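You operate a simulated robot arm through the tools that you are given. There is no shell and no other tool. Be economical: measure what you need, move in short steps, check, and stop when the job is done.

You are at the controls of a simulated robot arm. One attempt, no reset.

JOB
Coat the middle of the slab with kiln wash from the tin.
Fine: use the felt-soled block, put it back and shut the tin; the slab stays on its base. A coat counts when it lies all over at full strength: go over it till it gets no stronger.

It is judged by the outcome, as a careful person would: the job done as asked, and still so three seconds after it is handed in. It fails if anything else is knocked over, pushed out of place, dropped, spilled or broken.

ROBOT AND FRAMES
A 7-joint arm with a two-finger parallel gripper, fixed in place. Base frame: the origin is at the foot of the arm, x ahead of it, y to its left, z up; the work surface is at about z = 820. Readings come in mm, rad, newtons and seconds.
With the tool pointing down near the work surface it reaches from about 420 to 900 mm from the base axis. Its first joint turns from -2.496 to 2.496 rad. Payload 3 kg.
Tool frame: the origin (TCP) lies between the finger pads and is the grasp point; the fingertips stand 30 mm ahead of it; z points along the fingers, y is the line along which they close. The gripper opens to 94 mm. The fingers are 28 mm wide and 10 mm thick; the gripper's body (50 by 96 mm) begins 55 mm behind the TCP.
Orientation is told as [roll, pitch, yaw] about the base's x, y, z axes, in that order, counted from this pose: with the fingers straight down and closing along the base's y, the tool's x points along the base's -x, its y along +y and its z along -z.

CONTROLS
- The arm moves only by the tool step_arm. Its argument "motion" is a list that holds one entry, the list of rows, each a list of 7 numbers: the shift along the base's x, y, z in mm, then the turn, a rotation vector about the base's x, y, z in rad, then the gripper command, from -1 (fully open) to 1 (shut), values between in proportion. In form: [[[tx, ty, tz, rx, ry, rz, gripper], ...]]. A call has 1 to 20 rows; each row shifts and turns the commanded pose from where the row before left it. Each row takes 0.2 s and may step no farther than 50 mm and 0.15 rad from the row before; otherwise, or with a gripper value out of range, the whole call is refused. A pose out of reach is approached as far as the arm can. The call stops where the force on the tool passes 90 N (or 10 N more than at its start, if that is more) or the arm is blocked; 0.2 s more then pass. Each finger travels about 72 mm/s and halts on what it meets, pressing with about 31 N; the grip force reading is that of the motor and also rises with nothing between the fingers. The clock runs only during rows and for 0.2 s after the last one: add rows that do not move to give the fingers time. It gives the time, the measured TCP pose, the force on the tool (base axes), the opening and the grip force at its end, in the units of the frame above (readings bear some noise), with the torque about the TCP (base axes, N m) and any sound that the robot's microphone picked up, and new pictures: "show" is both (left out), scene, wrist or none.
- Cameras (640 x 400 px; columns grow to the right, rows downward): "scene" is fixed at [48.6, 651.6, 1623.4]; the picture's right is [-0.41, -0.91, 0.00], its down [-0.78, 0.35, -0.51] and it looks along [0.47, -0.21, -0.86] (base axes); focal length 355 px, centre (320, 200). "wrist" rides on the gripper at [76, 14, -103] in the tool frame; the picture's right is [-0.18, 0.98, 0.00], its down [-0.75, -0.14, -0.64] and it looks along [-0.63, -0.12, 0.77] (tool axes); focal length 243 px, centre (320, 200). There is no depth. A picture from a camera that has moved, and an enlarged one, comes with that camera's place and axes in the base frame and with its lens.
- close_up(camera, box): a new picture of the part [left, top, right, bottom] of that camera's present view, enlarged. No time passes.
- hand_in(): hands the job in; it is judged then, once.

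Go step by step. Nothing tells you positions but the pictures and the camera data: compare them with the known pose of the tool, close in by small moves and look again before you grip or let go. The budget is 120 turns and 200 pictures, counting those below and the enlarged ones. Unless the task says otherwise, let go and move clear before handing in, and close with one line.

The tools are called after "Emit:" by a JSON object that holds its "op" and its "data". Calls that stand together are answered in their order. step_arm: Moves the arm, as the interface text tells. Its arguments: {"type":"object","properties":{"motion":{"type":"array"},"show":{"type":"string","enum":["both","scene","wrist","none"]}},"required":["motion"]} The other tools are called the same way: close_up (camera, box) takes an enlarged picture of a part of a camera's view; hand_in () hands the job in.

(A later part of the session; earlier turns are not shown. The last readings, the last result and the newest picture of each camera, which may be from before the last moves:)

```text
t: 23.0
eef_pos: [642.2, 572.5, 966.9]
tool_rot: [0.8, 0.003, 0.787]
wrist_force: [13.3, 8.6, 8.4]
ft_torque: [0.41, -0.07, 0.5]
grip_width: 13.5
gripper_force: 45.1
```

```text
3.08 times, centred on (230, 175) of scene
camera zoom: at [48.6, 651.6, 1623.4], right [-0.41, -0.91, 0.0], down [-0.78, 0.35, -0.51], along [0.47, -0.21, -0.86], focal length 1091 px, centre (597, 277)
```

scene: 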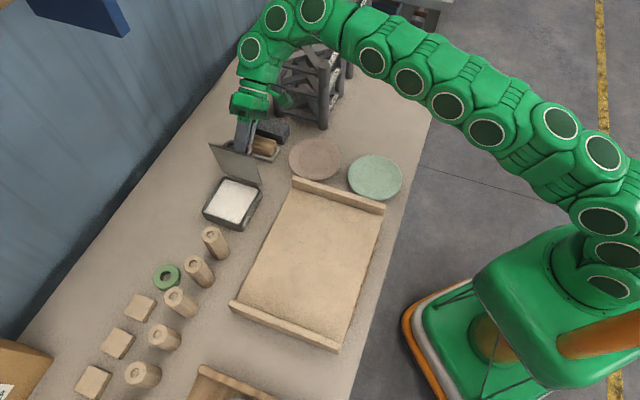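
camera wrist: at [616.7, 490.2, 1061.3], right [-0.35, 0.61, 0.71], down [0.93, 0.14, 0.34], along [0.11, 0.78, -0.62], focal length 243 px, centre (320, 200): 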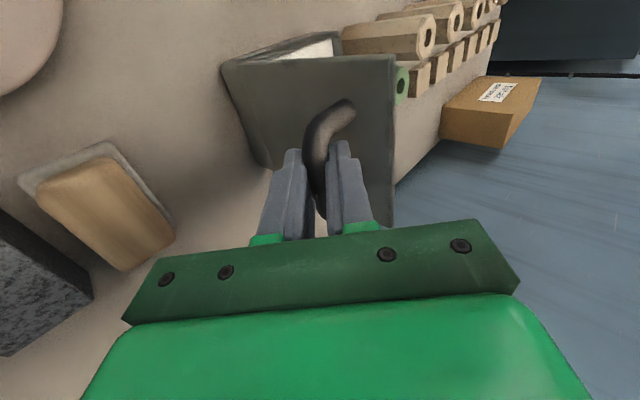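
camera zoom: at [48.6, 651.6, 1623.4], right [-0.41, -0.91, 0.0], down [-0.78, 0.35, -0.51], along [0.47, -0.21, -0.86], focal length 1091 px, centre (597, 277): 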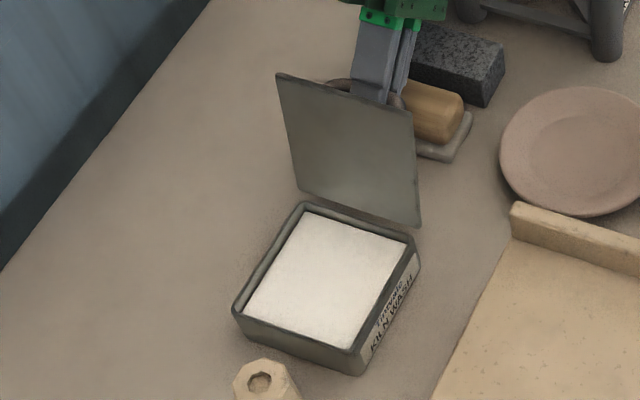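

The lid is past vertical. I'll loosen slightly with the fingers still caging the bar, and see whether it stays.

Emit:
{"op": "step_arm", "data": {"motion": [[[0, 0, 0, 0, 0, 0, 0.5], [0, 0, 0, 0, 0, 0, 0.5], [0, 0, 0, 0, 0, 0, 0.5]]], "show": "wrist"}}

Emit:
{"op": "close_up", "data": {"camera": "scene", "box": [180, 110, 280, 240]}}

```text
t: 23.8
eef_pos: [643.2, 573.1, 965.8]
tool_rot: [0.802, 0.001, 0.786]
wrist_force: [0.2, 0.2, 0.1]
ft_torque: [-0.01, -0.05, 0.01]
grip_width: 23.3
gripper_force: 0.1
camera wrist: at [633.0, 474.0, 1049.5], right [-0.35, 0.61, 0.71], down [0.93, 0.14, 0.34], along [0.11, 0.78, -0.62], focal length 243 px, centre (320, 200)
```

wrist: 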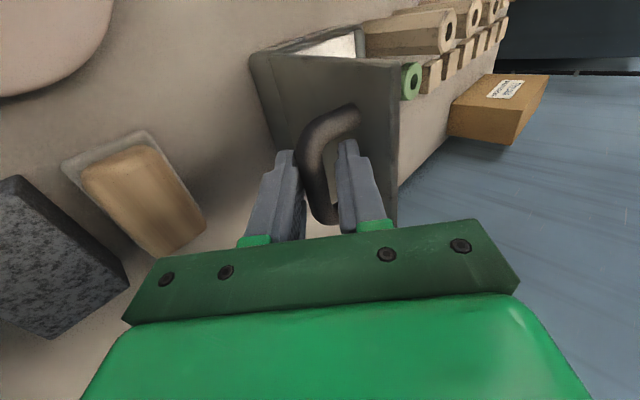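

```text
3.08 times, centred on (230, 175) of scene
camera zoom: at [48.6, 651.6, 1623.4], right [-0.41, -0.91, 0.0], down [-0.78, 0.35, -0.51], along [0.47, -0.21, -0.86], focal length 1091 px, centre (597, 277)
```

zoom: 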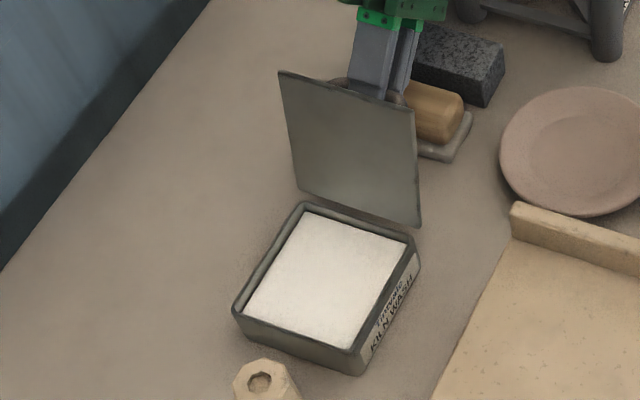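

The lid rests by itself with no force on the tool. I'll withdraw along the tool axis.

Emit:
{"op": "step_arm", "data": {"motion": [[[5, -5, 7, 0, 0, 0, 0.4], [5, -5, 7, 0, 0, 0, 0.4], [5, -5, 7, 0, 0, 0, 0.4], [5, -5, 8, 0, 0, 0, 0.4], [5, -5, 15, 0, 0, 0, 0.4], [0, 0, 25, 0, 0, 0, 0.4], [0, 0, 25, 0, 0, 0, 0.4], [0, 0, 0, 0, 0, 0, 0.4]]]}}

Emit:
{"op": "close_up", "data": {"camera": "scene", "box": [180, 80, 320, 240]}}

```text
t: 25.6
eef_pos: [649.0, 543.3, 1053.7]
tool_rot: [0.801, 0.0, 0.787]
wrist_force: [-0.5, -0.1, 0.0]
ft_torque: [0.06, -0.01, -0.02]
grip_width: 28.2
gripper_force: 0.1
out of reach, approached as far as the arm can: row 5, 6, 7
camera wrist: at [639.6, 444.4, 1135.3], right [-0.35, 0.61, 0.71], down [0.93, 0.14, 0.34], along [0.11, 0.78, -0.62], focal length 243 px, centre (320, 200)
```

scene: 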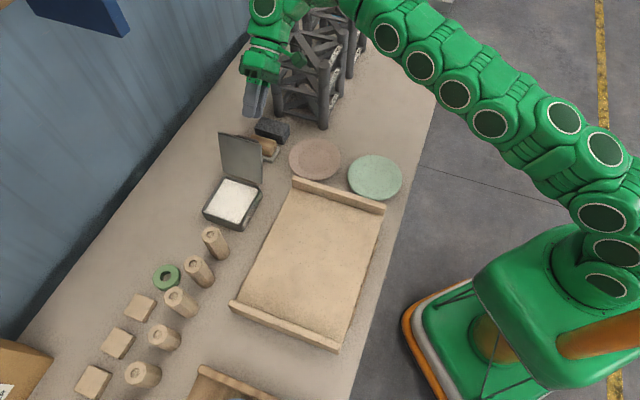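
wrist: 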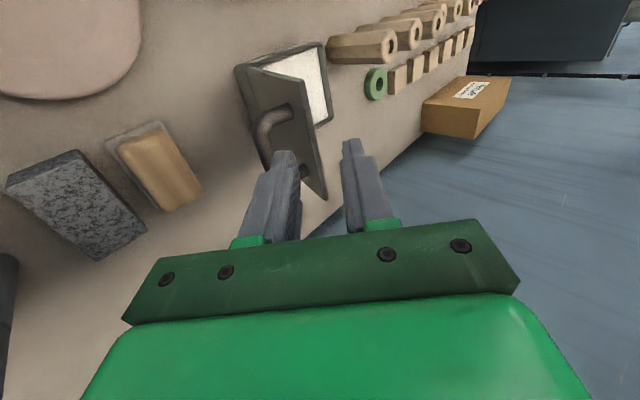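

```text
2.50 times, centred on (250, 160) of scene
camera zoom: at [48.6, 651.6, 1623.4], right [-0.41, -0.91, 0.0], down [-0.78, 0.35, -0.51], along [0.47, -0.21, -0.86], focal length 887 px, centre (495, 300)
```

zoom: 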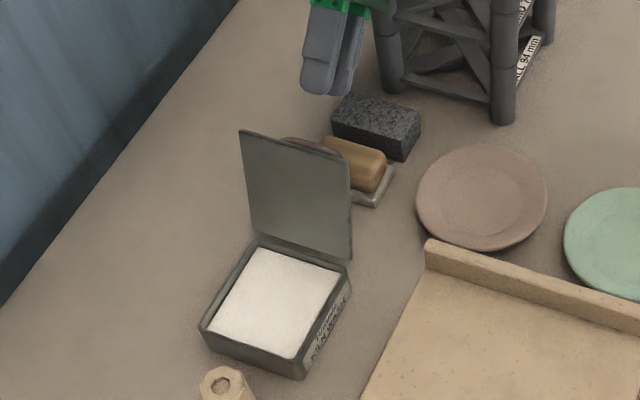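

The lid stands open by itself. Next I'll bring the tool upright and over the felt block to inspect it and its dark neighbour.

Emit:
{"op": "step_arm", "data": {"motion": [[[0, 0, 0, -0.0945, -0.0945, 0, -0.3], [0, 0, 0, -0.0945, -0.0945, 0, -0.3], [0, 0, 0, -0.0945, -0.0945, 0, -0.3], [0, 0, 0, -0.0945, -0.0945, 0, -0.3], [0, 0, 0, -0.0945, -0.0945, 0, -0.3], [0, 0, 0, -0.0945, -0.0945, 0, -0.3], [0, 0, 0, 0, 0, 0, -0.3]]]}}

```text
t: 27.2
eef_pos: [648.9, 542.9, 1051.9]
tool_rot: [0.0, 0.002, 0.785]
wrist_force: [-0.4, 0.9, -0.7]
ft_torque: [0.01, -0.01, 0.0]
grip_width: 61.0
gripper_force: 0.1
camera wrist: at [584.1, 499.4, 1155.4], right [-0.57, 0.82, 0.0], down [0.63, 0.43, 0.64], along [0.53, 0.36, -0.77], focal length 243 px, centre (320, 200)
```

scene: 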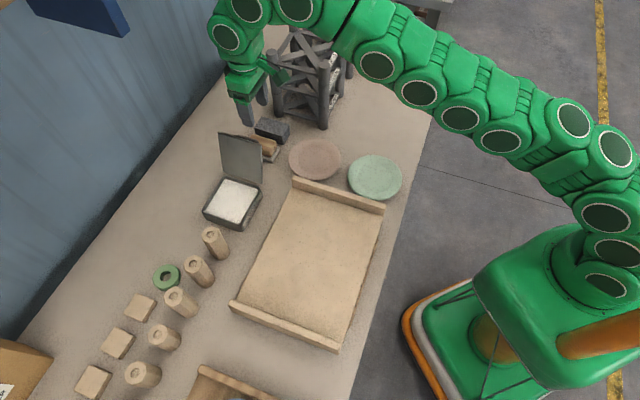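
wrist: 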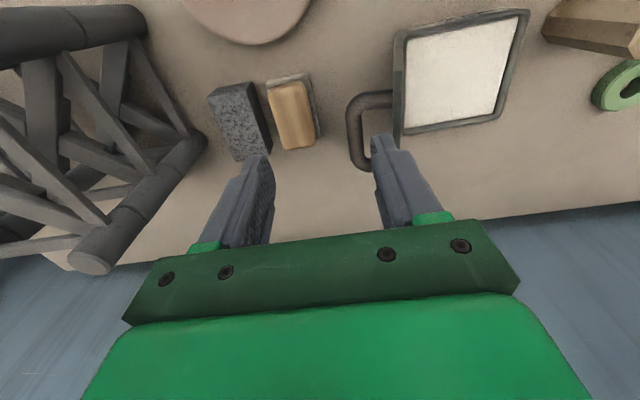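

Emit:
{"op": "close_up", "data": {"camera": "wrist", "box": [190, 50, 430, 200]}}

```text
2.67 times, centred on (310, 125) of wrist
camera zoom: at [584.1, 499.4, 1155.4], right [-0.57, 0.82, 0.0], down [0.63, 0.43, 0.64], along [0.53, 0.36, -0.77], focal length 647 px, centre (347, 400)
```

zoom: 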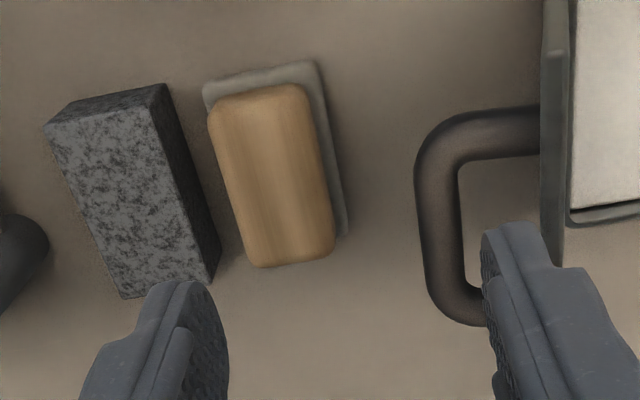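

The block's handle is about 44×72 mm, centred near (698, 537) and turned 45°. The gap to the dark block is about 20 mm. I'll move above it with a 56 mm opening and descend partway.

Emit:
{"op": "step_arm", "data": {"motion": [[[24.5, -2.7, 0, 0, 0, 0, -0.2], [24.5, -2.7, 0, 0, 0, 0, -0.2], [0, 0, -30, 0, 0, 0, -0.2], [0, 0, -30, 0, 0, 0, -0.2], [0, 0, -30, 0, 0, 0, -0.2], [0, 0, 0, 0, 0, 0, -0.2]]]}}

Emit:
{"op": "close_up", "data": {"camera": "wrist", "box": [190, 30, 430, 250]}}

Emit:
{"op": "close_up", "data": {"camera": "scene", "box": [200, 80, 320, 200]}}

```text
t: 28.6
eef_pos: [669.6, 537.6, 957.0]
tool_rot: [0.002, 0.003, 0.788]
wrist_force: [0.2, 0.0, -1.2]
ft_torque: [0.03, -0.01, 0.03]
grip_width: 56.3
gripper_force: 0.1
out of reach, approached as far as the arm can: row 1, 2
camera wrist: at [605.2, 494.1, 1060.1], right [-0.57, 0.82, 0.0], down [0.63, 0.43, 0.64], along [0.53, 0.36, -0.77], focal length 243 px, centre (320, 200)
```

scene: 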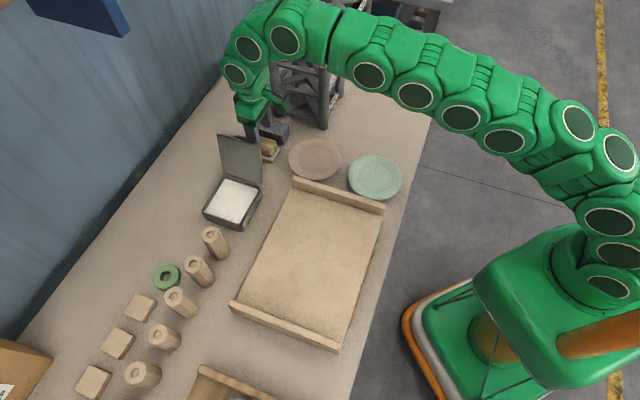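
wrist: 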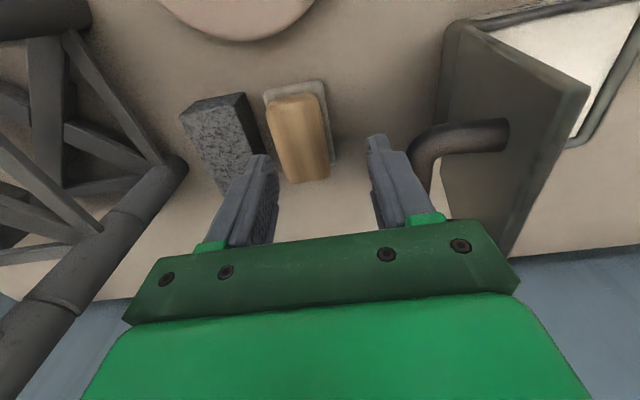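

```text
1.82 times, centred on (310, 140) of wrist
camera zoom: at [605.2, 494.1, 1060.1], right [-0.57, 0.82, 0.0], down [0.63, 0.43, 0.64], along [0.53, 0.36, -0.77], focal length 441 px, centre (338, 309)
```

zoom: 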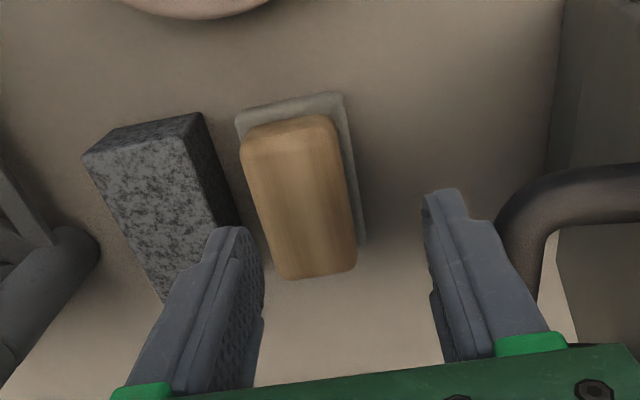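

```text
3.33 times, centred on (260, 140) of scene
camera zoom: at [48.6, 651.6, 1623.4], right [-0.41, -0.91, 0.0], down [-0.78, 0.35, -0.51], along [0.47, -0.21, -0.86], focal length 1182 px, centre (520, 400)
```

zoom: 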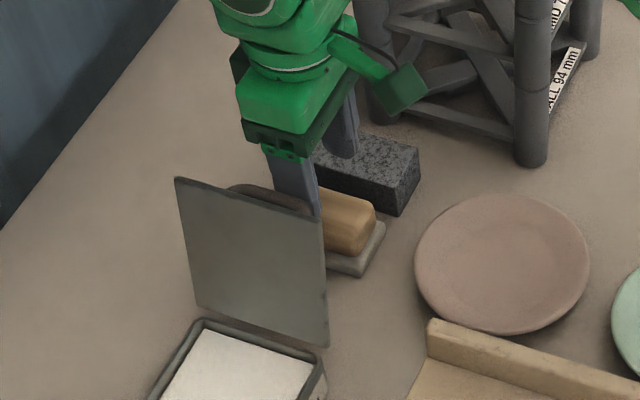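

I'm short of the target in x because reach was limited higher up. I'll shift +x at this height and check.

Emit:
{"op": "step_arm", "data": {"motion": [[[13, -1, -10, 0, 0, 0, -0.2], [13, -1, -10, 0, 0, 0, -0.2], [0, 0, 0, 0, 0, 0, -0.2]]], "show": "wrist"}}

Emit:
{"op": "close_up", "data": {"camera": "scene", "box": [200, 80, 320, 200]}}

```text
t: 29.4
eef_pos: [696.0, 536.1, 936.9]
tool_rot: [0.002, 0.003, 0.787]
wrist_force: [-0.6, -0.4, -0.3]
ft_torque: [-0.01, -0.01, 0.02]
grip_width: 56.6
gripper_force: 0.0
camera wrist: at [630.3, 492.7, 1040.5], right [-0.57, 0.82, 0.0], down [0.63, 0.43, 0.64], along [0.53, 0.36, -0.77], focal length 243 px, centre (320, 200)
```

wrist: 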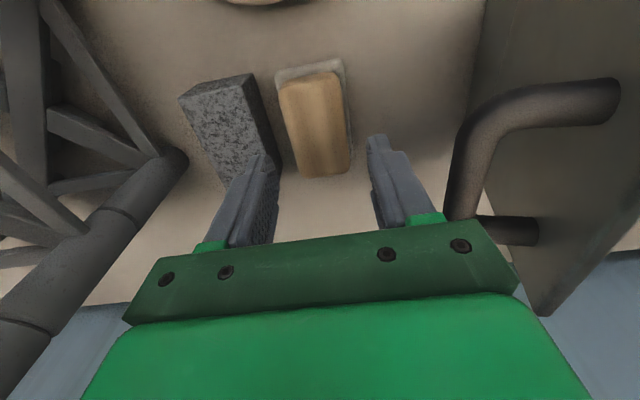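

```text
3.33 times, centred on (260, 140) of scene
camera zoom: at [48.6, 651.6, 1623.4], right [-0.41, -0.91, 0.0], down [-0.78, 0.35, -0.51], along [0.47, -0.21, -0.86], focal length 1182 px, centre (520, 400)
```

zoom: 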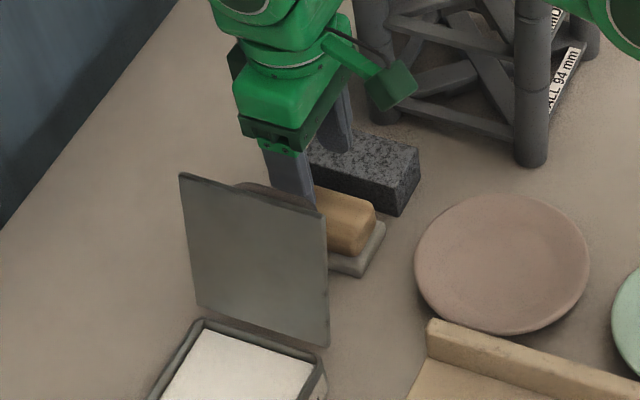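

The block is between the fingers. I'll descend slowly, watching for contact with the lid handle.

Emit:
{"op": "step_arm", "data": {"motion": [[[0, 0, -15, 0, 0, 0, -0.2], [0, 0, -15, 0, 0, 0, -0.2], [0, 0, -10, 0, 0, 0, -0.2], [0, 0, 0, 0, 0, 0, -0.2]]], "show": "wrist"}}

Emit:
{"op": "close_up", "data": {"camera": "wrist", "box": [180, 40, 460, 250]}}

Emit:
{"op": "close_up", "data": {"camera": "scene", "box": [200, 80, 320, 200]}}

```text
t: 30.4
eef_pos: [696.5, 535.4, 897.6]
tool_rot: [0.0, 0.002, 0.786]
wrist_force: [-0.5, -1.1, -0.3]
ft_torque: [0.01, 0.0, 0.03]
grip_width: 56.4
gripper_force: 0.0
camera wrist: at [631.5, 492.3, 1001.3], right [-0.57, 0.82, 0.0], down [0.63, 0.43, 0.64], along [0.53, 0.36, -0.77], focal length 243 px, centre (320, 200)
```

wrist: 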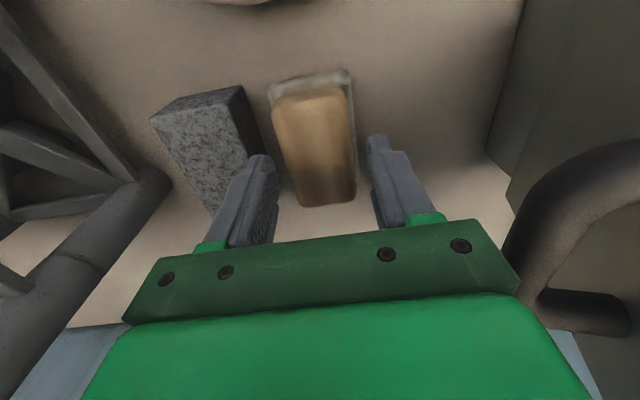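

```text
1.90 times, centred on (320, 145) of wrist
camera zoom: at [631.5, 492.3, 1001.3], right [-0.57, 0.82, 0.0], down [0.63, 0.43, 0.64], along [0.53, 0.36, -0.77], focal length 462 px, centre (320, 305)
```

zoom: 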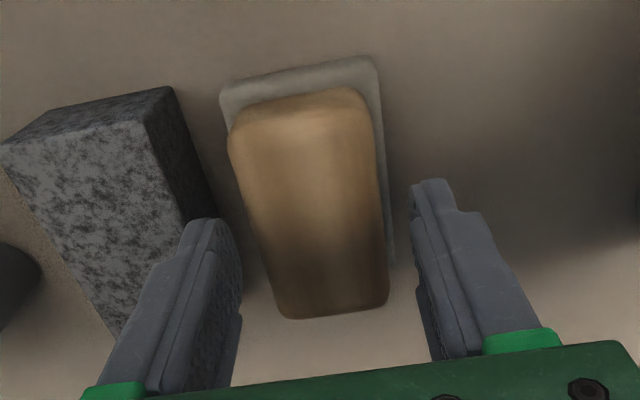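

```text
3.33 times, centred on (260, 140) of scene
camera zoom: at [48.6, 651.6, 1623.4], right [-0.41, -0.91, 0.0], down [-0.78, 0.35, -0.51], along [0.47, -0.21, -0.86], focal length 1182 px, centre (520, 400)
```

zoom: 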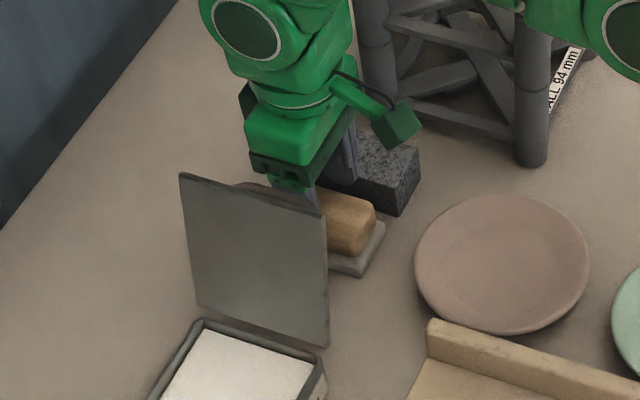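

The block sits about 3 mm toward the dark neighbour relative to the finger midline. I'll shift, narrow the opening slightly, and descend to the grip height.

Emit:
{"op": "step_arm", "data": {"motion": [[[2.1, -2.1, 0, 0, 0, 0, -0.09], [0, 0, -10, 0, 0, 0, -0.09], [0, 0, -8, 0, 0, 0, -0.09], [0, 0, 0, 0, 0, 0, -0.09]]], "show": "none"}}

Emit:
{"op": "close_up", "data": {"camera": "wrist", "box": [180, 40, 460, 250]}}

```text
t: 31.4
eef_pos: [698.3, 533.7, 879.2]
tool_rot: [0.001, 0.002, 0.785]
wrist_force: [0.1, -0.2, 0.3]
ft_torque: [-0.02, -0.03, 0.0]
grip_width: 51.0
gripper_force: 0.0
```

```text
1.90 times, centred on (320, 145) of wrist
camera zoom: at [633.2, 490.1, 983.4], right [-0.57, 0.82, 0.0], down [0.63, 0.43, 0.64], along [0.53, 0.36, -0.77], focal length 462 px, centre (320, 305)
```

zoom: 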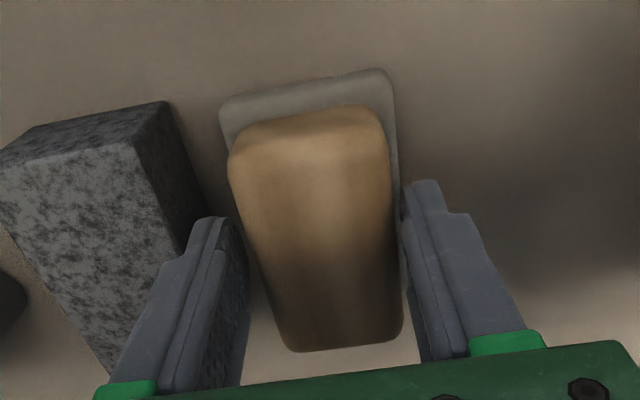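

The fingers are centred beside the handle. I'll lower 9 mm and grip.

Emit:
{"op": "step_arm", "data": {"motion": [[[0, 0, -5, 0, 0, 0, -0.09], [0, 0, -4, 0, 0, 0, -0.09], [0, 0, 0, 0, 0, 0, 1], [0, 0, 0, 0, 0, 0, 1], [0, 0, 0, 0, 0, 0, 1]]], "show": "none"}}

Emit:
{"op": "close_up", "data": {"camera": "wrist", "box": [180, 40, 460, 250]}}

```text
t: 32.6
eef_pos: [698.1, 533.8, 871.2]
tool_rot: [0.0, 0.002, 0.788]
wrist_force: [-1.1, 0.6, 8.8]
ft_torque: [-0.06, -0.01, -0.03]
grip_width: 47.9
gripper_force: 31.1
```

```text
1.90 times, centred on (320, 145) of wrist
camera zoom: at [632.5, 490.5, 974.9], right [-0.57, 0.82, 0.0], down [0.63, 0.43, 0.64], along [0.53, 0.36, -0.77], focal length 462 px, centre (320, 305)
```

zoom: 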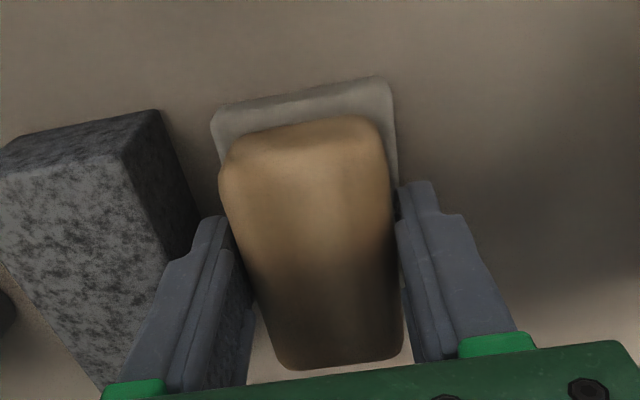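

The block is gripped at 47.9 mm; its home TCP is (698.1, 533.8, 871.2). I'll lift it and look.

Emit:
{"op": "step_arm", "data": {"motion": [[[0, 0, 10, 0, 0, 0, 1], [0, 0, 20, 0, 0, 0, 1], [0, 0, 20, 0, 0, 0, 1], [0, 0, 20, 0, 0, 0, 1], [0, 0, 0, 0, 0, 0, 1]]]}}

Emit:
{"op": "close_up", "data": {"camera": "scene", "box": [200, 80, 320, 200]}}

```text
t: 33.8
eef_pos: [696.8, 533.4, 939.0]
tool_rot: [0.002, 0.003, 0.786]
wrist_force: [0.9, -0.3, -1.1]
ft_torque: [-0.01, -0.02, -0.02]
grip_width: 44.3
gripper_force: 30.5
camera wrist: at [632.3, 489.8, 1044.5], right [-0.57, 0.82, 0.0], down [0.63, 0.43, 0.64], along [0.53, 0.36, -0.77], focal length 243 px, centre (320, 200)
```

scene: 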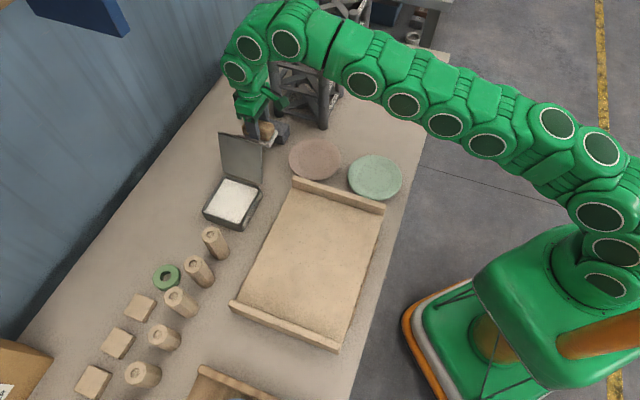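
wrist: 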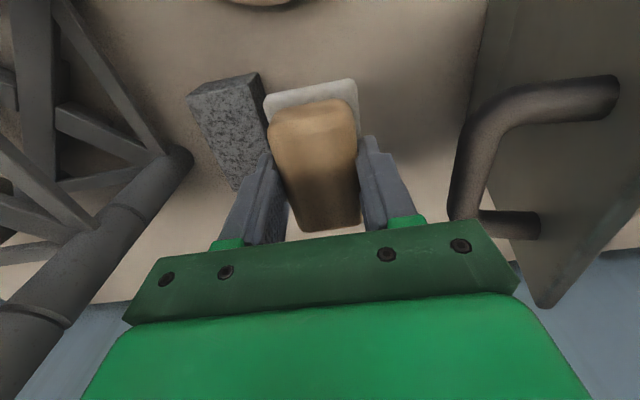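

```text
3.33 times, centred on (260, 140) of scene
camera zoom: at [48.6, 651.6, 1623.4], right [-0.41, -0.91, 0.0], down [-0.78, 0.35, -0.51], along [0.47, -0.21, -0.86], focal length 1182 px, centre (520, 400)
```

zoom: 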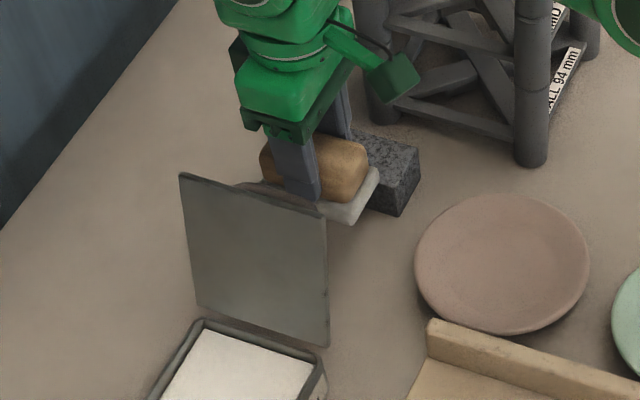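

The felt sole comes up with the block, and the hold is steady. I'll carry it around the tin's −v side, clear of the open lid, toward the tin.

Emit:
{"op": "step_arm", "data": {"motion": [[[-23, -23, 6, 0, 0, 0, 1], [-23, -23, 6, 0, 0, 0, 1], [-23, -23, 6, 0, 0, 0, 1], [-23, -23, 6, 0, 0, 0, 1], [-29, 29, 0, 0, 0, 0, 1], [-29, 29, 0, 0, 0, 0, 1], [-29, 29, 0, 0, 0, 0, 1], [-29, 29, 0, 0, 0, 0, 1], [-29, 29, 0, 0, 0, 0, 1], [0, 0, 0, 0, 0, 0, 1]]]}}

Emit:
{"op": "close_up", "data": {"camera": "scene", "box": [180, 100, 340, 260]}}

```text
t: 36.0
eef_pos: [459.0, 584.3, 963.4]
tool_rot: [0.003, 0.004, 0.786]
wrist_force: [-0.8, -0.1, -0.8]
ft_torque: [-0.01, -0.01, -0.03]
grip_width: 44.2
gripper_force: 31.2
camera wrist: at [394.6, 541.8, 1067.7], right [-0.57, 0.82, 0.0], down [0.63, 0.43, 0.64], along [0.53, 0.36, -0.77], focal length 243 px, centre (320, 200)
```

scene: 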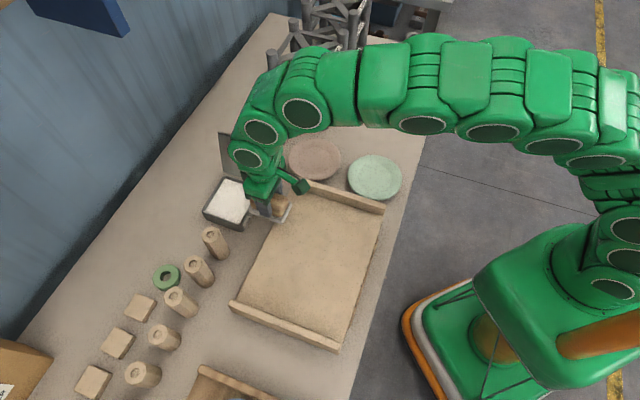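
wrist: 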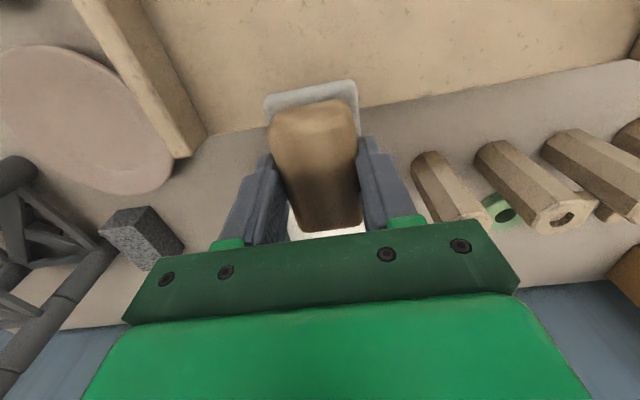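

```text
2.50 times, centred on (260, 180) of scene
camera zoom: at [48.6, 651.6, 1623.4], right [-0.41, -0.91, 0.0], down [-0.78, 0.35, -0.51], along [0.47, -0.21, -0.86], focal length 887 px, centre (470, 250)
```

zoom: 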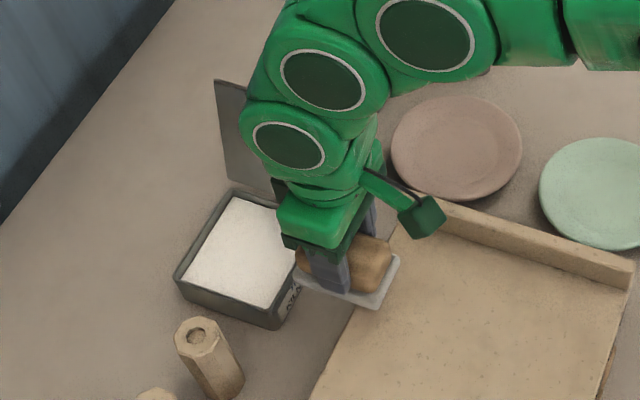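

The block is held well and the tin is just ahead. I'll move over the tin, biased away from the lid.

Emit:
{"op": "step_arm", "data": {"motion": [[[20.8, 22.6, 0, 0, 0, 0, 1], [20.8, 22.6, 0, 0, 0, 0, 1], [20.8, 22.6, 0, 0, 0, 0, 1], [20.8, 22.5, 0, 0, 0, 0, 1], [0, 0, 0, 0, 0, 0, 1]]]}}

Emit:
{"op": "close_up", "data": {"camera": "scene", "box": [180, 120, 280, 240]}}

Emit:
{"op": "close_up", "data": {"camera": "wrist", "box": [180, 20, 460, 240]}}

```text
t: 37.2
eef_pos: [543.9, 677.2, 964.9]
tool_rot: [-0.001, 0.004, 0.786]
wrist_force: [0.8, -0.2, -1.8]
ft_torque: [-0.01, 0.0, 0.02]
grip_width: 44.1
gripper_force: 31.2
camera wrist: at [479.7, 634.6, 1068.5], right [-0.57, 0.82, 0.0], down [0.63, 0.43, 0.64], along [0.53, 0.36, -0.77], focal length 243 px, centre (320, 200)
```

scene: 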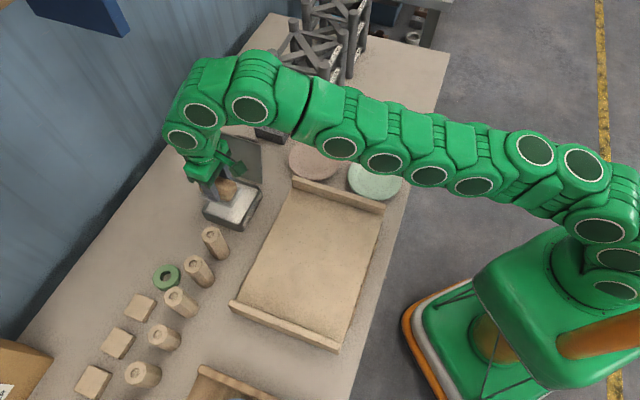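
wrist: 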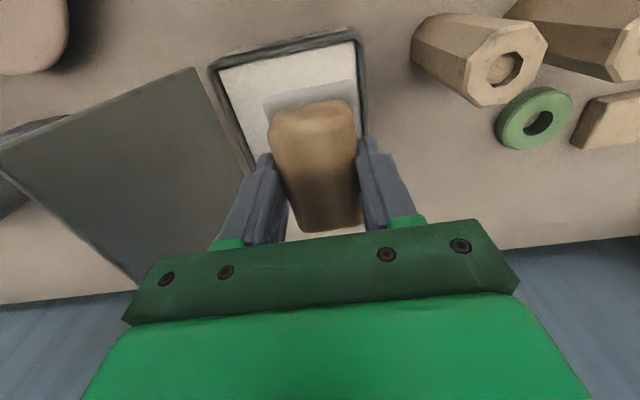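

```text
3.33 times, centred on (230, 180) of scene
camera zoom: at [48.6, 651.6, 1623.4], right [-0.41, -0.91, 0.0], down [-0.78, 0.35, -0.51], along [0.47, -0.21, -0.86], focal length 1182 px, centre (620, 267)
```

zoom: 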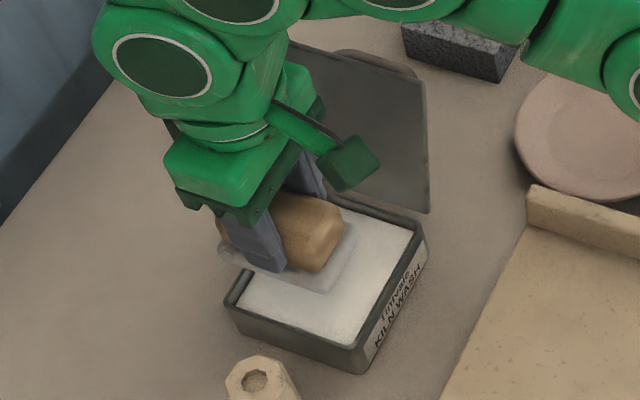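

```text
1.82 times, centred on (320, 130) of wrist
camera zoom: at [479.7, 634.6, 1068.5], right [-0.57, 0.82, 0.0], down [0.63, 0.43, 0.64], along [0.53, 0.36, -0.77], focal length 441 px, centre (320, 327)
```

zoom: 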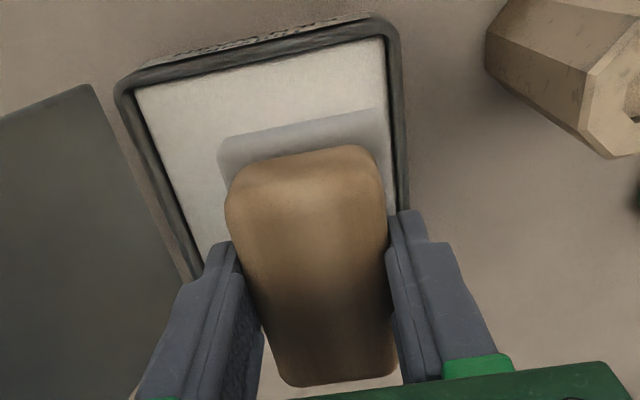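

The block's sole needs to move about 4 mm in −v and a little +u to be centred with margin. I'll adjust and lower toward the wash.

Emit:
{"op": "step_arm", "data": {"motion": [[[0.3, -5.3, 0, 0, 0, 0, 1], [0, 0, -15, 0, 0, 0, 1], [0, 0, -15, 0, 0, 0, 1], [0, 0, -10, 0, 0, 0, 1], [0, 0, 0, 0, 0, 0, 1]]], "show": "none"}}

Emit:
{"op": "close_up", "data": {"camera": "scene", "box": [180, 120, 280, 240]}}

Emit:
{"op": "close_up", "data": {"camera": "wrist", "box": [180, 20, 460, 240]}}

```text
t: 38.4
eef_pos: [544.3, 672.3, 924.5]
tool_rot: [0.0, 0.002, 0.787]
wrist_force: [-0.1, -0.1, 0.3]
ft_torque: [0.02, 0.0, 0.03]
grip_width: 44.2
gripper_force: 31.1
```

```text
3.33 times, centred on (230, 180) of scene
camera zoom: at [48.6, 651.6, 1623.4], right [-0.41, -0.91, 0.0], down [-0.78, 0.35, -0.51], along [0.47, -0.21, -0.86], focal length 1182 px, centre (620, 267)
```

zoom: 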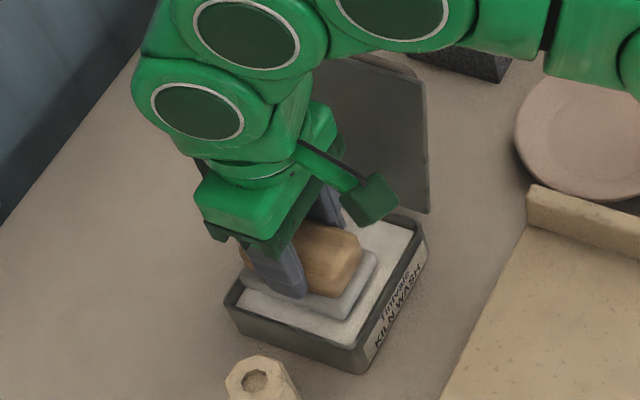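

```text
1.82 times, centred on (320, 130) of wrist
camera zoom: at [479.8, 629.2, 1028.6], right [-0.57, 0.82, 0.0], down [0.63, 0.43, 0.64], along [0.53, 0.36, -0.77], focal length 441 px, centre (320, 327)
```

zoom: 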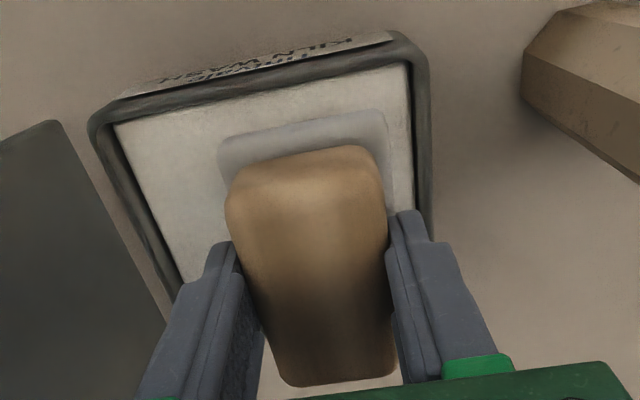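

Alignment looks good. I'll lower in small steps until contact.

Emit:
{"op": "step_arm", "data": {"motion": [[[0, 0, -3, 0, 0, 0, 1], [0, 0, -3, 0, 0, 0, 1], [0, 0, -2, 0, 0, 0, 1], [0, 0, 0, 0, 0, 0, 1]]], "show": "none"}}

Emit:
{"op": "close_up", "data": {"camera": "scene", "box": [180, 120, 280, 240]}}

```text
t: 39.4
eef_pos: [542.8, 671.6, 915.9]
tool_rot: [0.001, 0.002, 0.786]
wrist_force: [0.4, 0.7, -0.7]
ft_torque: [0.0, 0.0, -0.02]
grip_width: 44.1
gripper_force: 31.1
```

```text
3.33 times, centred on (230, 180) of scene
camera zoom: at [48.6, 651.6, 1623.4], right [-0.41, -0.91, 0.0], down [-0.78, 0.35, -0.51], along [0.47, -0.21, -0.86], focal length 1182 px, centre (620, 267)
```

zoom: 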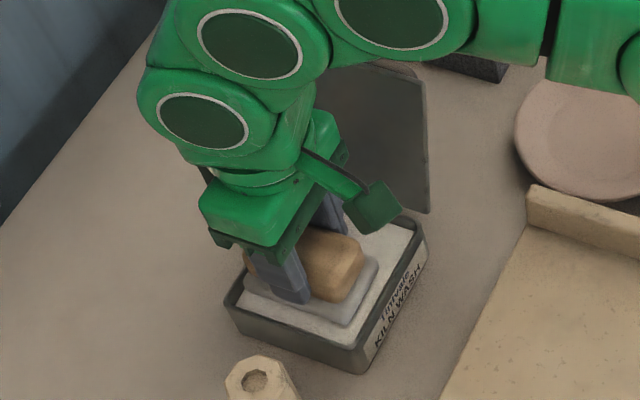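

Emit:
{"op": "step_arm", "data": {"motion": [[[0, 0, -2, 0, 0, 0, 1], [0, 0, -2, 0, 0, 0, 1], [0, 0, -1, 0, 0, 0, 1], [0, 0, 0, 0, 0, 0, 1]]], "show": "none"}}

```text
t: 40.4
eef_pos: [543.3, 671.1, 911.9]
tool_rot: [-0.001, 0.002, 0.788]
wrist_force: [0.2, 0.5, -1.0]
ft_torque: [-0.03, -0.01, 0.02]
grip_width: 44.2
gripper_force: 31.0
```

Emit:
{"op": "step_arm", "data": {"motion": [[[0, 0, -2, 0, 0, 0, 1], [0, 0, -2, 0, 0, 0, 1], [0, 0, 0, 0, 0, 0, 1]]], "show": "none"}}

Emit:
{"op": "close_up", "data": {"camera": "wrist", "box": [180, 20, 460, 240]}}

Emit:
{"op": "close_up", "data": {"camera": "scene", "box": [200, 160, 270, 240]}}

```text
t: 41.2
eef_pos: [543.5, 671.3, 908.1]
tool_rot: [0.003, -0.001, 0.787]
wrist_force: [-4.7, -1.3, 21.9]
ft_torque: [0.02, -0.06, 0.01]
grip_width: 44.3
gripper_force: 30.8
```

```text
1.82 times, centred on (320, 130) of wrist
camera zoom: at [478.6, 628.4, 1012.6], right [-0.57, 0.82, 0.0], down [0.63, 0.43, 0.64], along [0.53, 0.36, -0.77], focal length 441 px, centre (320, 327)
```

zoom: 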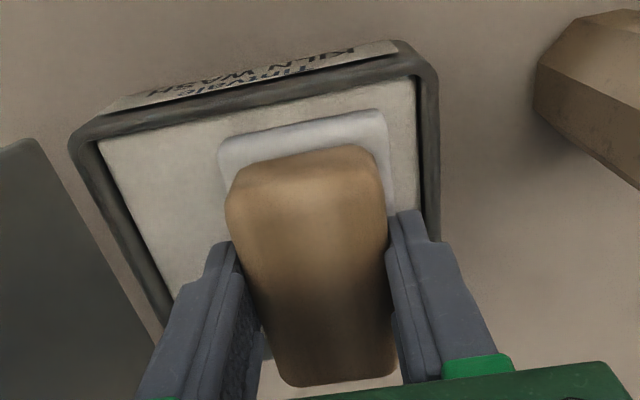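

```text
5.00 times, centred on (235, 200) of scene
camera zoom: at [48.6, 651.6, 1623.4], right [-0.41, -0.91, 0.0], down [-0.78, 0.35, -0.51], along [0.47, -0.21, -0.86], focal length 1774 px, centre (745, 200)
```

zoom: 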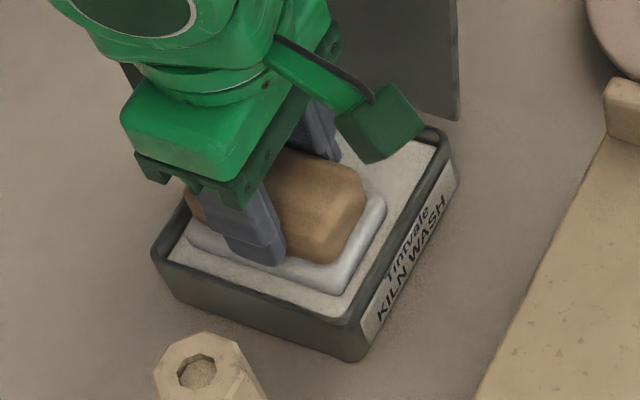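

There is contact at 22 N and the sole has picked up wash. I'll rub slightly, lift out, and back out the way I came toward the slab.

Emit:
{"op": "step_arm", "data": {"motion": [[[1.5, -1.5, 0, 0, 0, 0, 1], [-1.5, 1.5, 0, 0, 0, 0, 1], [0, 0, 0, 0, 0, 0, 1], [0, 0, 20, 0, 0, 0, 1], [0, 0, 35, 0, 0, 0, 1], [-21, -21, 0, 0, 0, 0, 1], [-21, -21, 0, 0, 0, 0, 1], [-21, -21, 0, 0, 0, 0, 1], [-21, -21, 0, 0, 0, 0, 1], [-30, -14, 0, 0, 0, 0, 1], [0, 0, 0, 0, 0, 0, 1]]]}}

Emit:
{"op": "close_up", "data": {"camera": "scene", "box": [210, 150, 410, 360]}}

Emit:
{"op": "close_up", "data": {"camera": "wrist", "box": [180, 20, 460, 240]}}

```text
t: 43.6
eef_pos: [429.4, 575.1, 961.3]
tool_rot: [0.001, 0.002, 0.784]
wrist_force: [-0.3, -1.0, -0.7]
ft_torque: [-0.02, 0.03, 0.02]
grip_width: 44.2
gripper_force: 31.1
camera wrist: at [364.7, 531.9, 1065.9], right [-0.57, 0.82, 0.0], down [0.63, 0.43, 0.64], along [0.53, 0.36, -0.77], focal length 243 px, centre (320, 200)
```

scene: 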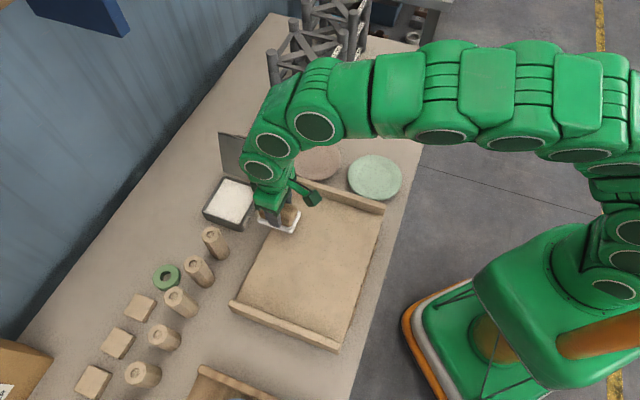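
wrist: 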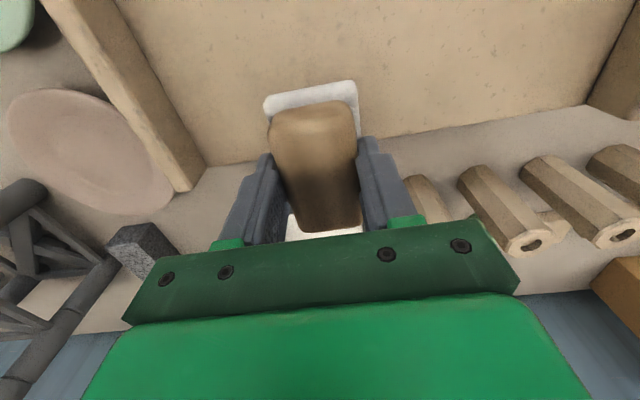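

```text
1.90 times, centred on (310, 255) of scene
camera zoom: at [48.6, 651.6, 1623.4], right [-0.41, -0.91, 0.0], down [-0.78, 0.35, -0.51], along [0.47, -0.21, -0.86], focal length 676 px, centre (339, 95)
```

zoom: 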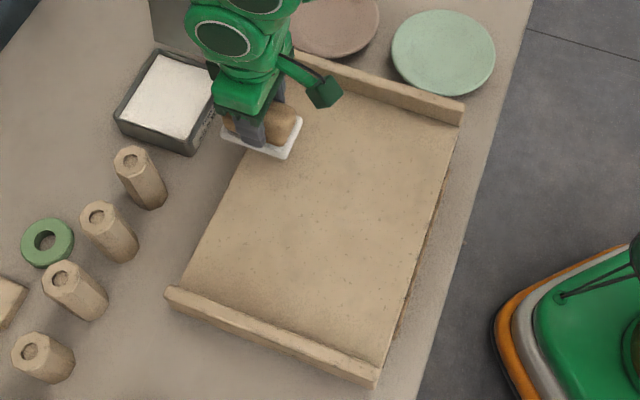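

```text
1.82 times, centred on (320, 130) of wrist
camera zoom: at [364.7, 531.9, 1065.9], right [-0.57, 0.82, 0.0], down [0.63, 0.43, 0.64], along [0.53, 0.36, -0.77], focal length 441 px, centre (320, 327)
```

zoom: 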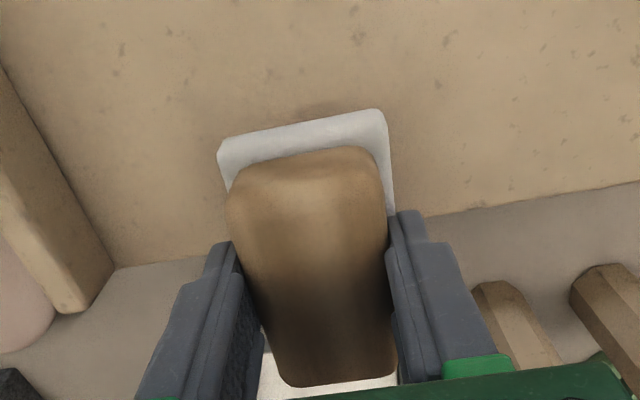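

The sole is white with wash. The rails stop the slab only lengthwise, so I'll rub gently along the length. I'm moving over its centre and lowering to find the surface.

Emit:
{"op": "step_arm", "data": {"motion": [[[-30, -14.5, 0, 0, 0, 0, 1], [-30, -14.5, 0, 0, 0, 0, 1], [-30, -14.5, 0, 0, 0, 0, 1], [0, 0, -20, 0, 0, 0, 1], [0, 0, -20, 0, 0, 0, 1], [0, 0, -10, 0, 0, 0, 1], [0, 0, 0, 0, 0, 0, 1]]], "show": "none"}}

Emit:
{"op": "close_up", "data": {"camera": "scene", "box": [210, 150, 410, 360]}}

```text
t: 44.9
eef_pos: [341.5, 530.3, 927.3]
tool_rot: [0.002, -0.002, 0.785]
wrist_force: [-4.4, -8.8, 33.5]
ft_torque: [-0.46, -0.19, -0.14]
grip_width: 44.1
gripper_force: 31.3
stopped in row 6: the force on the tool passed its limit at 123 N (the readings are from after the stop); the commanded pose is now the measured one
```

```text
1.90 times, centred on (310, 255) of scene
camera zoom: at [48.6, 651.6, 1623.4], right [-0.41, -0.91, 0.0], down [-0.78, 0.35, -0.51], along [0.47, -0.21, -0.86], focal length 676 px, centre (339, 95)
```

zoom: 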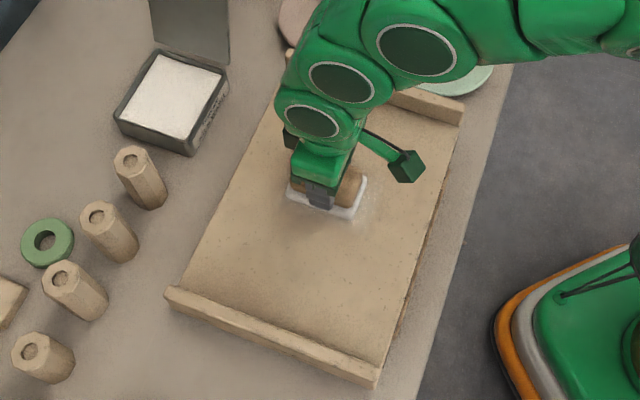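

The slab top is higher than I assumed, about z≈878. The stop kept it gentle enough, and nothing appears displaced. I'll ease the pressure and make one stroke along the length to see how it coats.

Emit:
{"op": "step_arm", "data": {"motion": [[[0, 0, 0.7, 0, 0, 0, 1], [-10.6, 10.6, 0, 0, 0, 0, 1], [-10.6, 10.6, 0, 0, 0, 0, 1], [-10.6, 10.6, 0, 0, 0, 0, 1], [0, 0, 0, 0, 0, 0, 1]]], "show": "none"}}

Emit:
{"op": "close_up", "data": {"camera": "scene", "box": [210, 150, 410, 360]}}

```text
t: 46.1
eef_pos: [307.1, 561.1, 928.3]
tool_rot: [0.004, -0.001, 0.787]
wrist_force: [-0.2, 0.5, 1.4]
ft_torque: [0.06, -0.07, 0.01]
grip_width: 44.3
gripper_force: 31.6
```

```text
1.90 times, centred on (310, 255) of scene
camera zoom: at [48.6, 651.6, 1623.4], right [-0.41, -0.91, 0.0], down [-0.78, 0.35, -0.51], along [0.47, -0.21, -0.86], focal length 676 px, centre (339, 95)
```

zoom: 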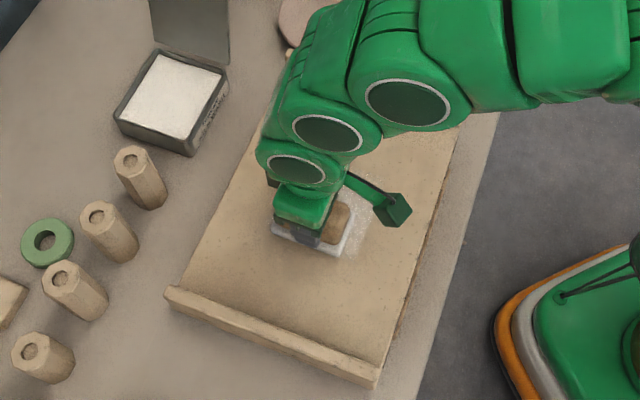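

A white mark is appearing. The contact is now too light, so I'll press about 0.5 mm more and stroke along the length.

Emit:
{"op": "step_arm", "data": {"motion": [[[0, 0, -0.6, 0, 0, 0, 1], [-10.2, 10.2, 0, 0, 0, 0, 1], [-10.2, 10.2, 0, 0, 0, 0, 1], [-10.2, 10.2, 0, 0, 0, 0, 1], [10.6, -10.6, 0, 0, 0, 0, 1], [10.6, -10.6, 0, 0, 0, 0, 1], [10.6, -10.6, 0, 0, 0, 0, 1], [10.6, -10.6, 0, 0, 0, 0, 1], [10.6, -10.6, 0, 0, 0, 0, 1], [10.6, -10.6, 0, 0, 0, 0, 1], [10.6, -10.6, 0, 0, 0, 0, 1], [10.6, -10.6, 0, 0, 0, 0, 1], [10.6, -10.6, 0, 0, 0, 0, 1], [10.6, -10.6, 0, 0, 0, 0, 1], [0, 0, 0, 0, 0, 0, 1]]], "show": "wrist"}}

Emit:
{"op": "close_up", "data": {"camera": "scene", "box": [210, 150, 410, 360]}}

```text
t: 49.3
eef_pos: [385.3, 485.3, 927.7]
tool_rot: [0.002, -0.004, 0.787]
wrist_force: [-13.7, 18.0, 69.6]
ft_torque: [1.01, 0.58, 0.13]
grip_width: 44.4
gripper_force: 30.6
camera wrist: at [320.9, 441.8, 1030.7], right [-0.57, 0.82, 0.0], down [0.63, 0.43, 0.64], along [0.53, 0.37, -0.76], focal length 243 px, centre (320, 200)
```

wrist: 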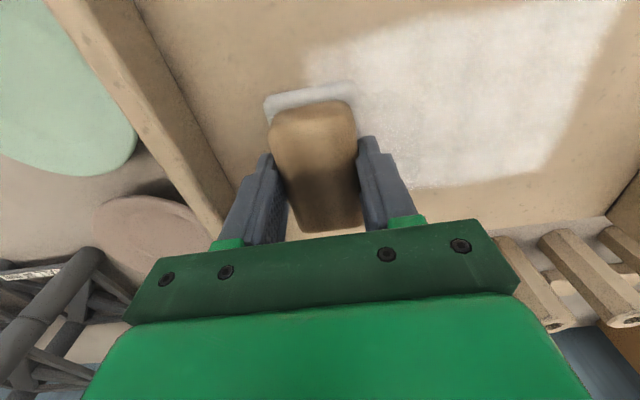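

```text
1.90 times, centred on (310, 255) of scene
camera zoom: at [48.6, 651.6, 1623.4], right [-0.41, -0.91, 0.0], down [-0.78, 0.35, -0.51], along [0.47, -0.21, -0.86], focal length 676 px, centre (339, 95)
```

zoom: 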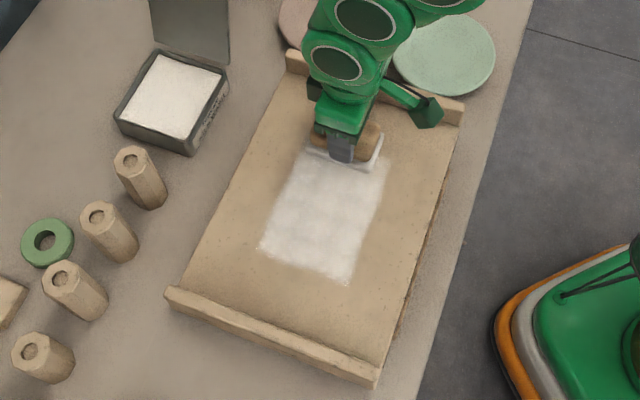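

The wash goes on well. Pressure rises toward the +u end, so I'll ramp z slightly. I'll lift, shift sideways for the next strip (−v side), and stroke.

Emit:
{"op": "step_arm", "data": {"motion": [[[0, 0, 6, 0, 0, 0, 1], [-16, -16, 0, 0, 0, 0, 1], [-16, -16, 0, 0, 0, 0, 1], [0, 0, -3, 0, 0, 0, 1], [0, 0, -2.2, 0, 0, 0, 1], [-10.6, 10.6, -0.06, 0, 0, 0, 1], [-10.6, 10.6, -0.06, 0, 0, 0, 1], [-10.6, 10.6, -0.06, 0, 0, 0, 1], [-10.6, 10.6, -0.06, 0, 0, 0, 1], [-10.6, 10.6, -0.06, 0, 0, 0, 1], [0, 0, 0, 0, 0, 0, 1]]], "show": "none"}}

```text
t: 51.7
eef_pos: [299.6, 505.9, 928.0]
tool_rot: [0.003, -0.002, 0.787]
wrist_force: [-0.4, -1.2, 9.8]
ft_torque: [-0.13, 0.36, 0.04]
grip_width: 44.2
gripper_force: 31.3
```

Emit:
{"op": "step_arm", "data": {"motion": [[[-10.6, 10.6, -0.2, 0, 0, 0, 1], [-10.6, 10.6, -0.06, 0, 0, 0, 1], [-10.6, 10.6, -0.06, 0, 0, 0, 1], [-10.6, 10.6, -0.06, 0, 0, 0, 1], [-10.6, 10.6, -0.06, 0, 0, 0, 1], [0, 0, 0, 0, 0, 0, 1]]], "show": "none"}}

```text
t: 53.1
eef_pos: [247.0, 561.5, 927.5]
tool_rot: [0.003, -0.004, 0.788]
wrist_force: [13.9, -9.5, 52.4]
ft_torque: [-0.39, -0.06, 0.07]
grip_width: 44.2
gripper_force: 30.8
```

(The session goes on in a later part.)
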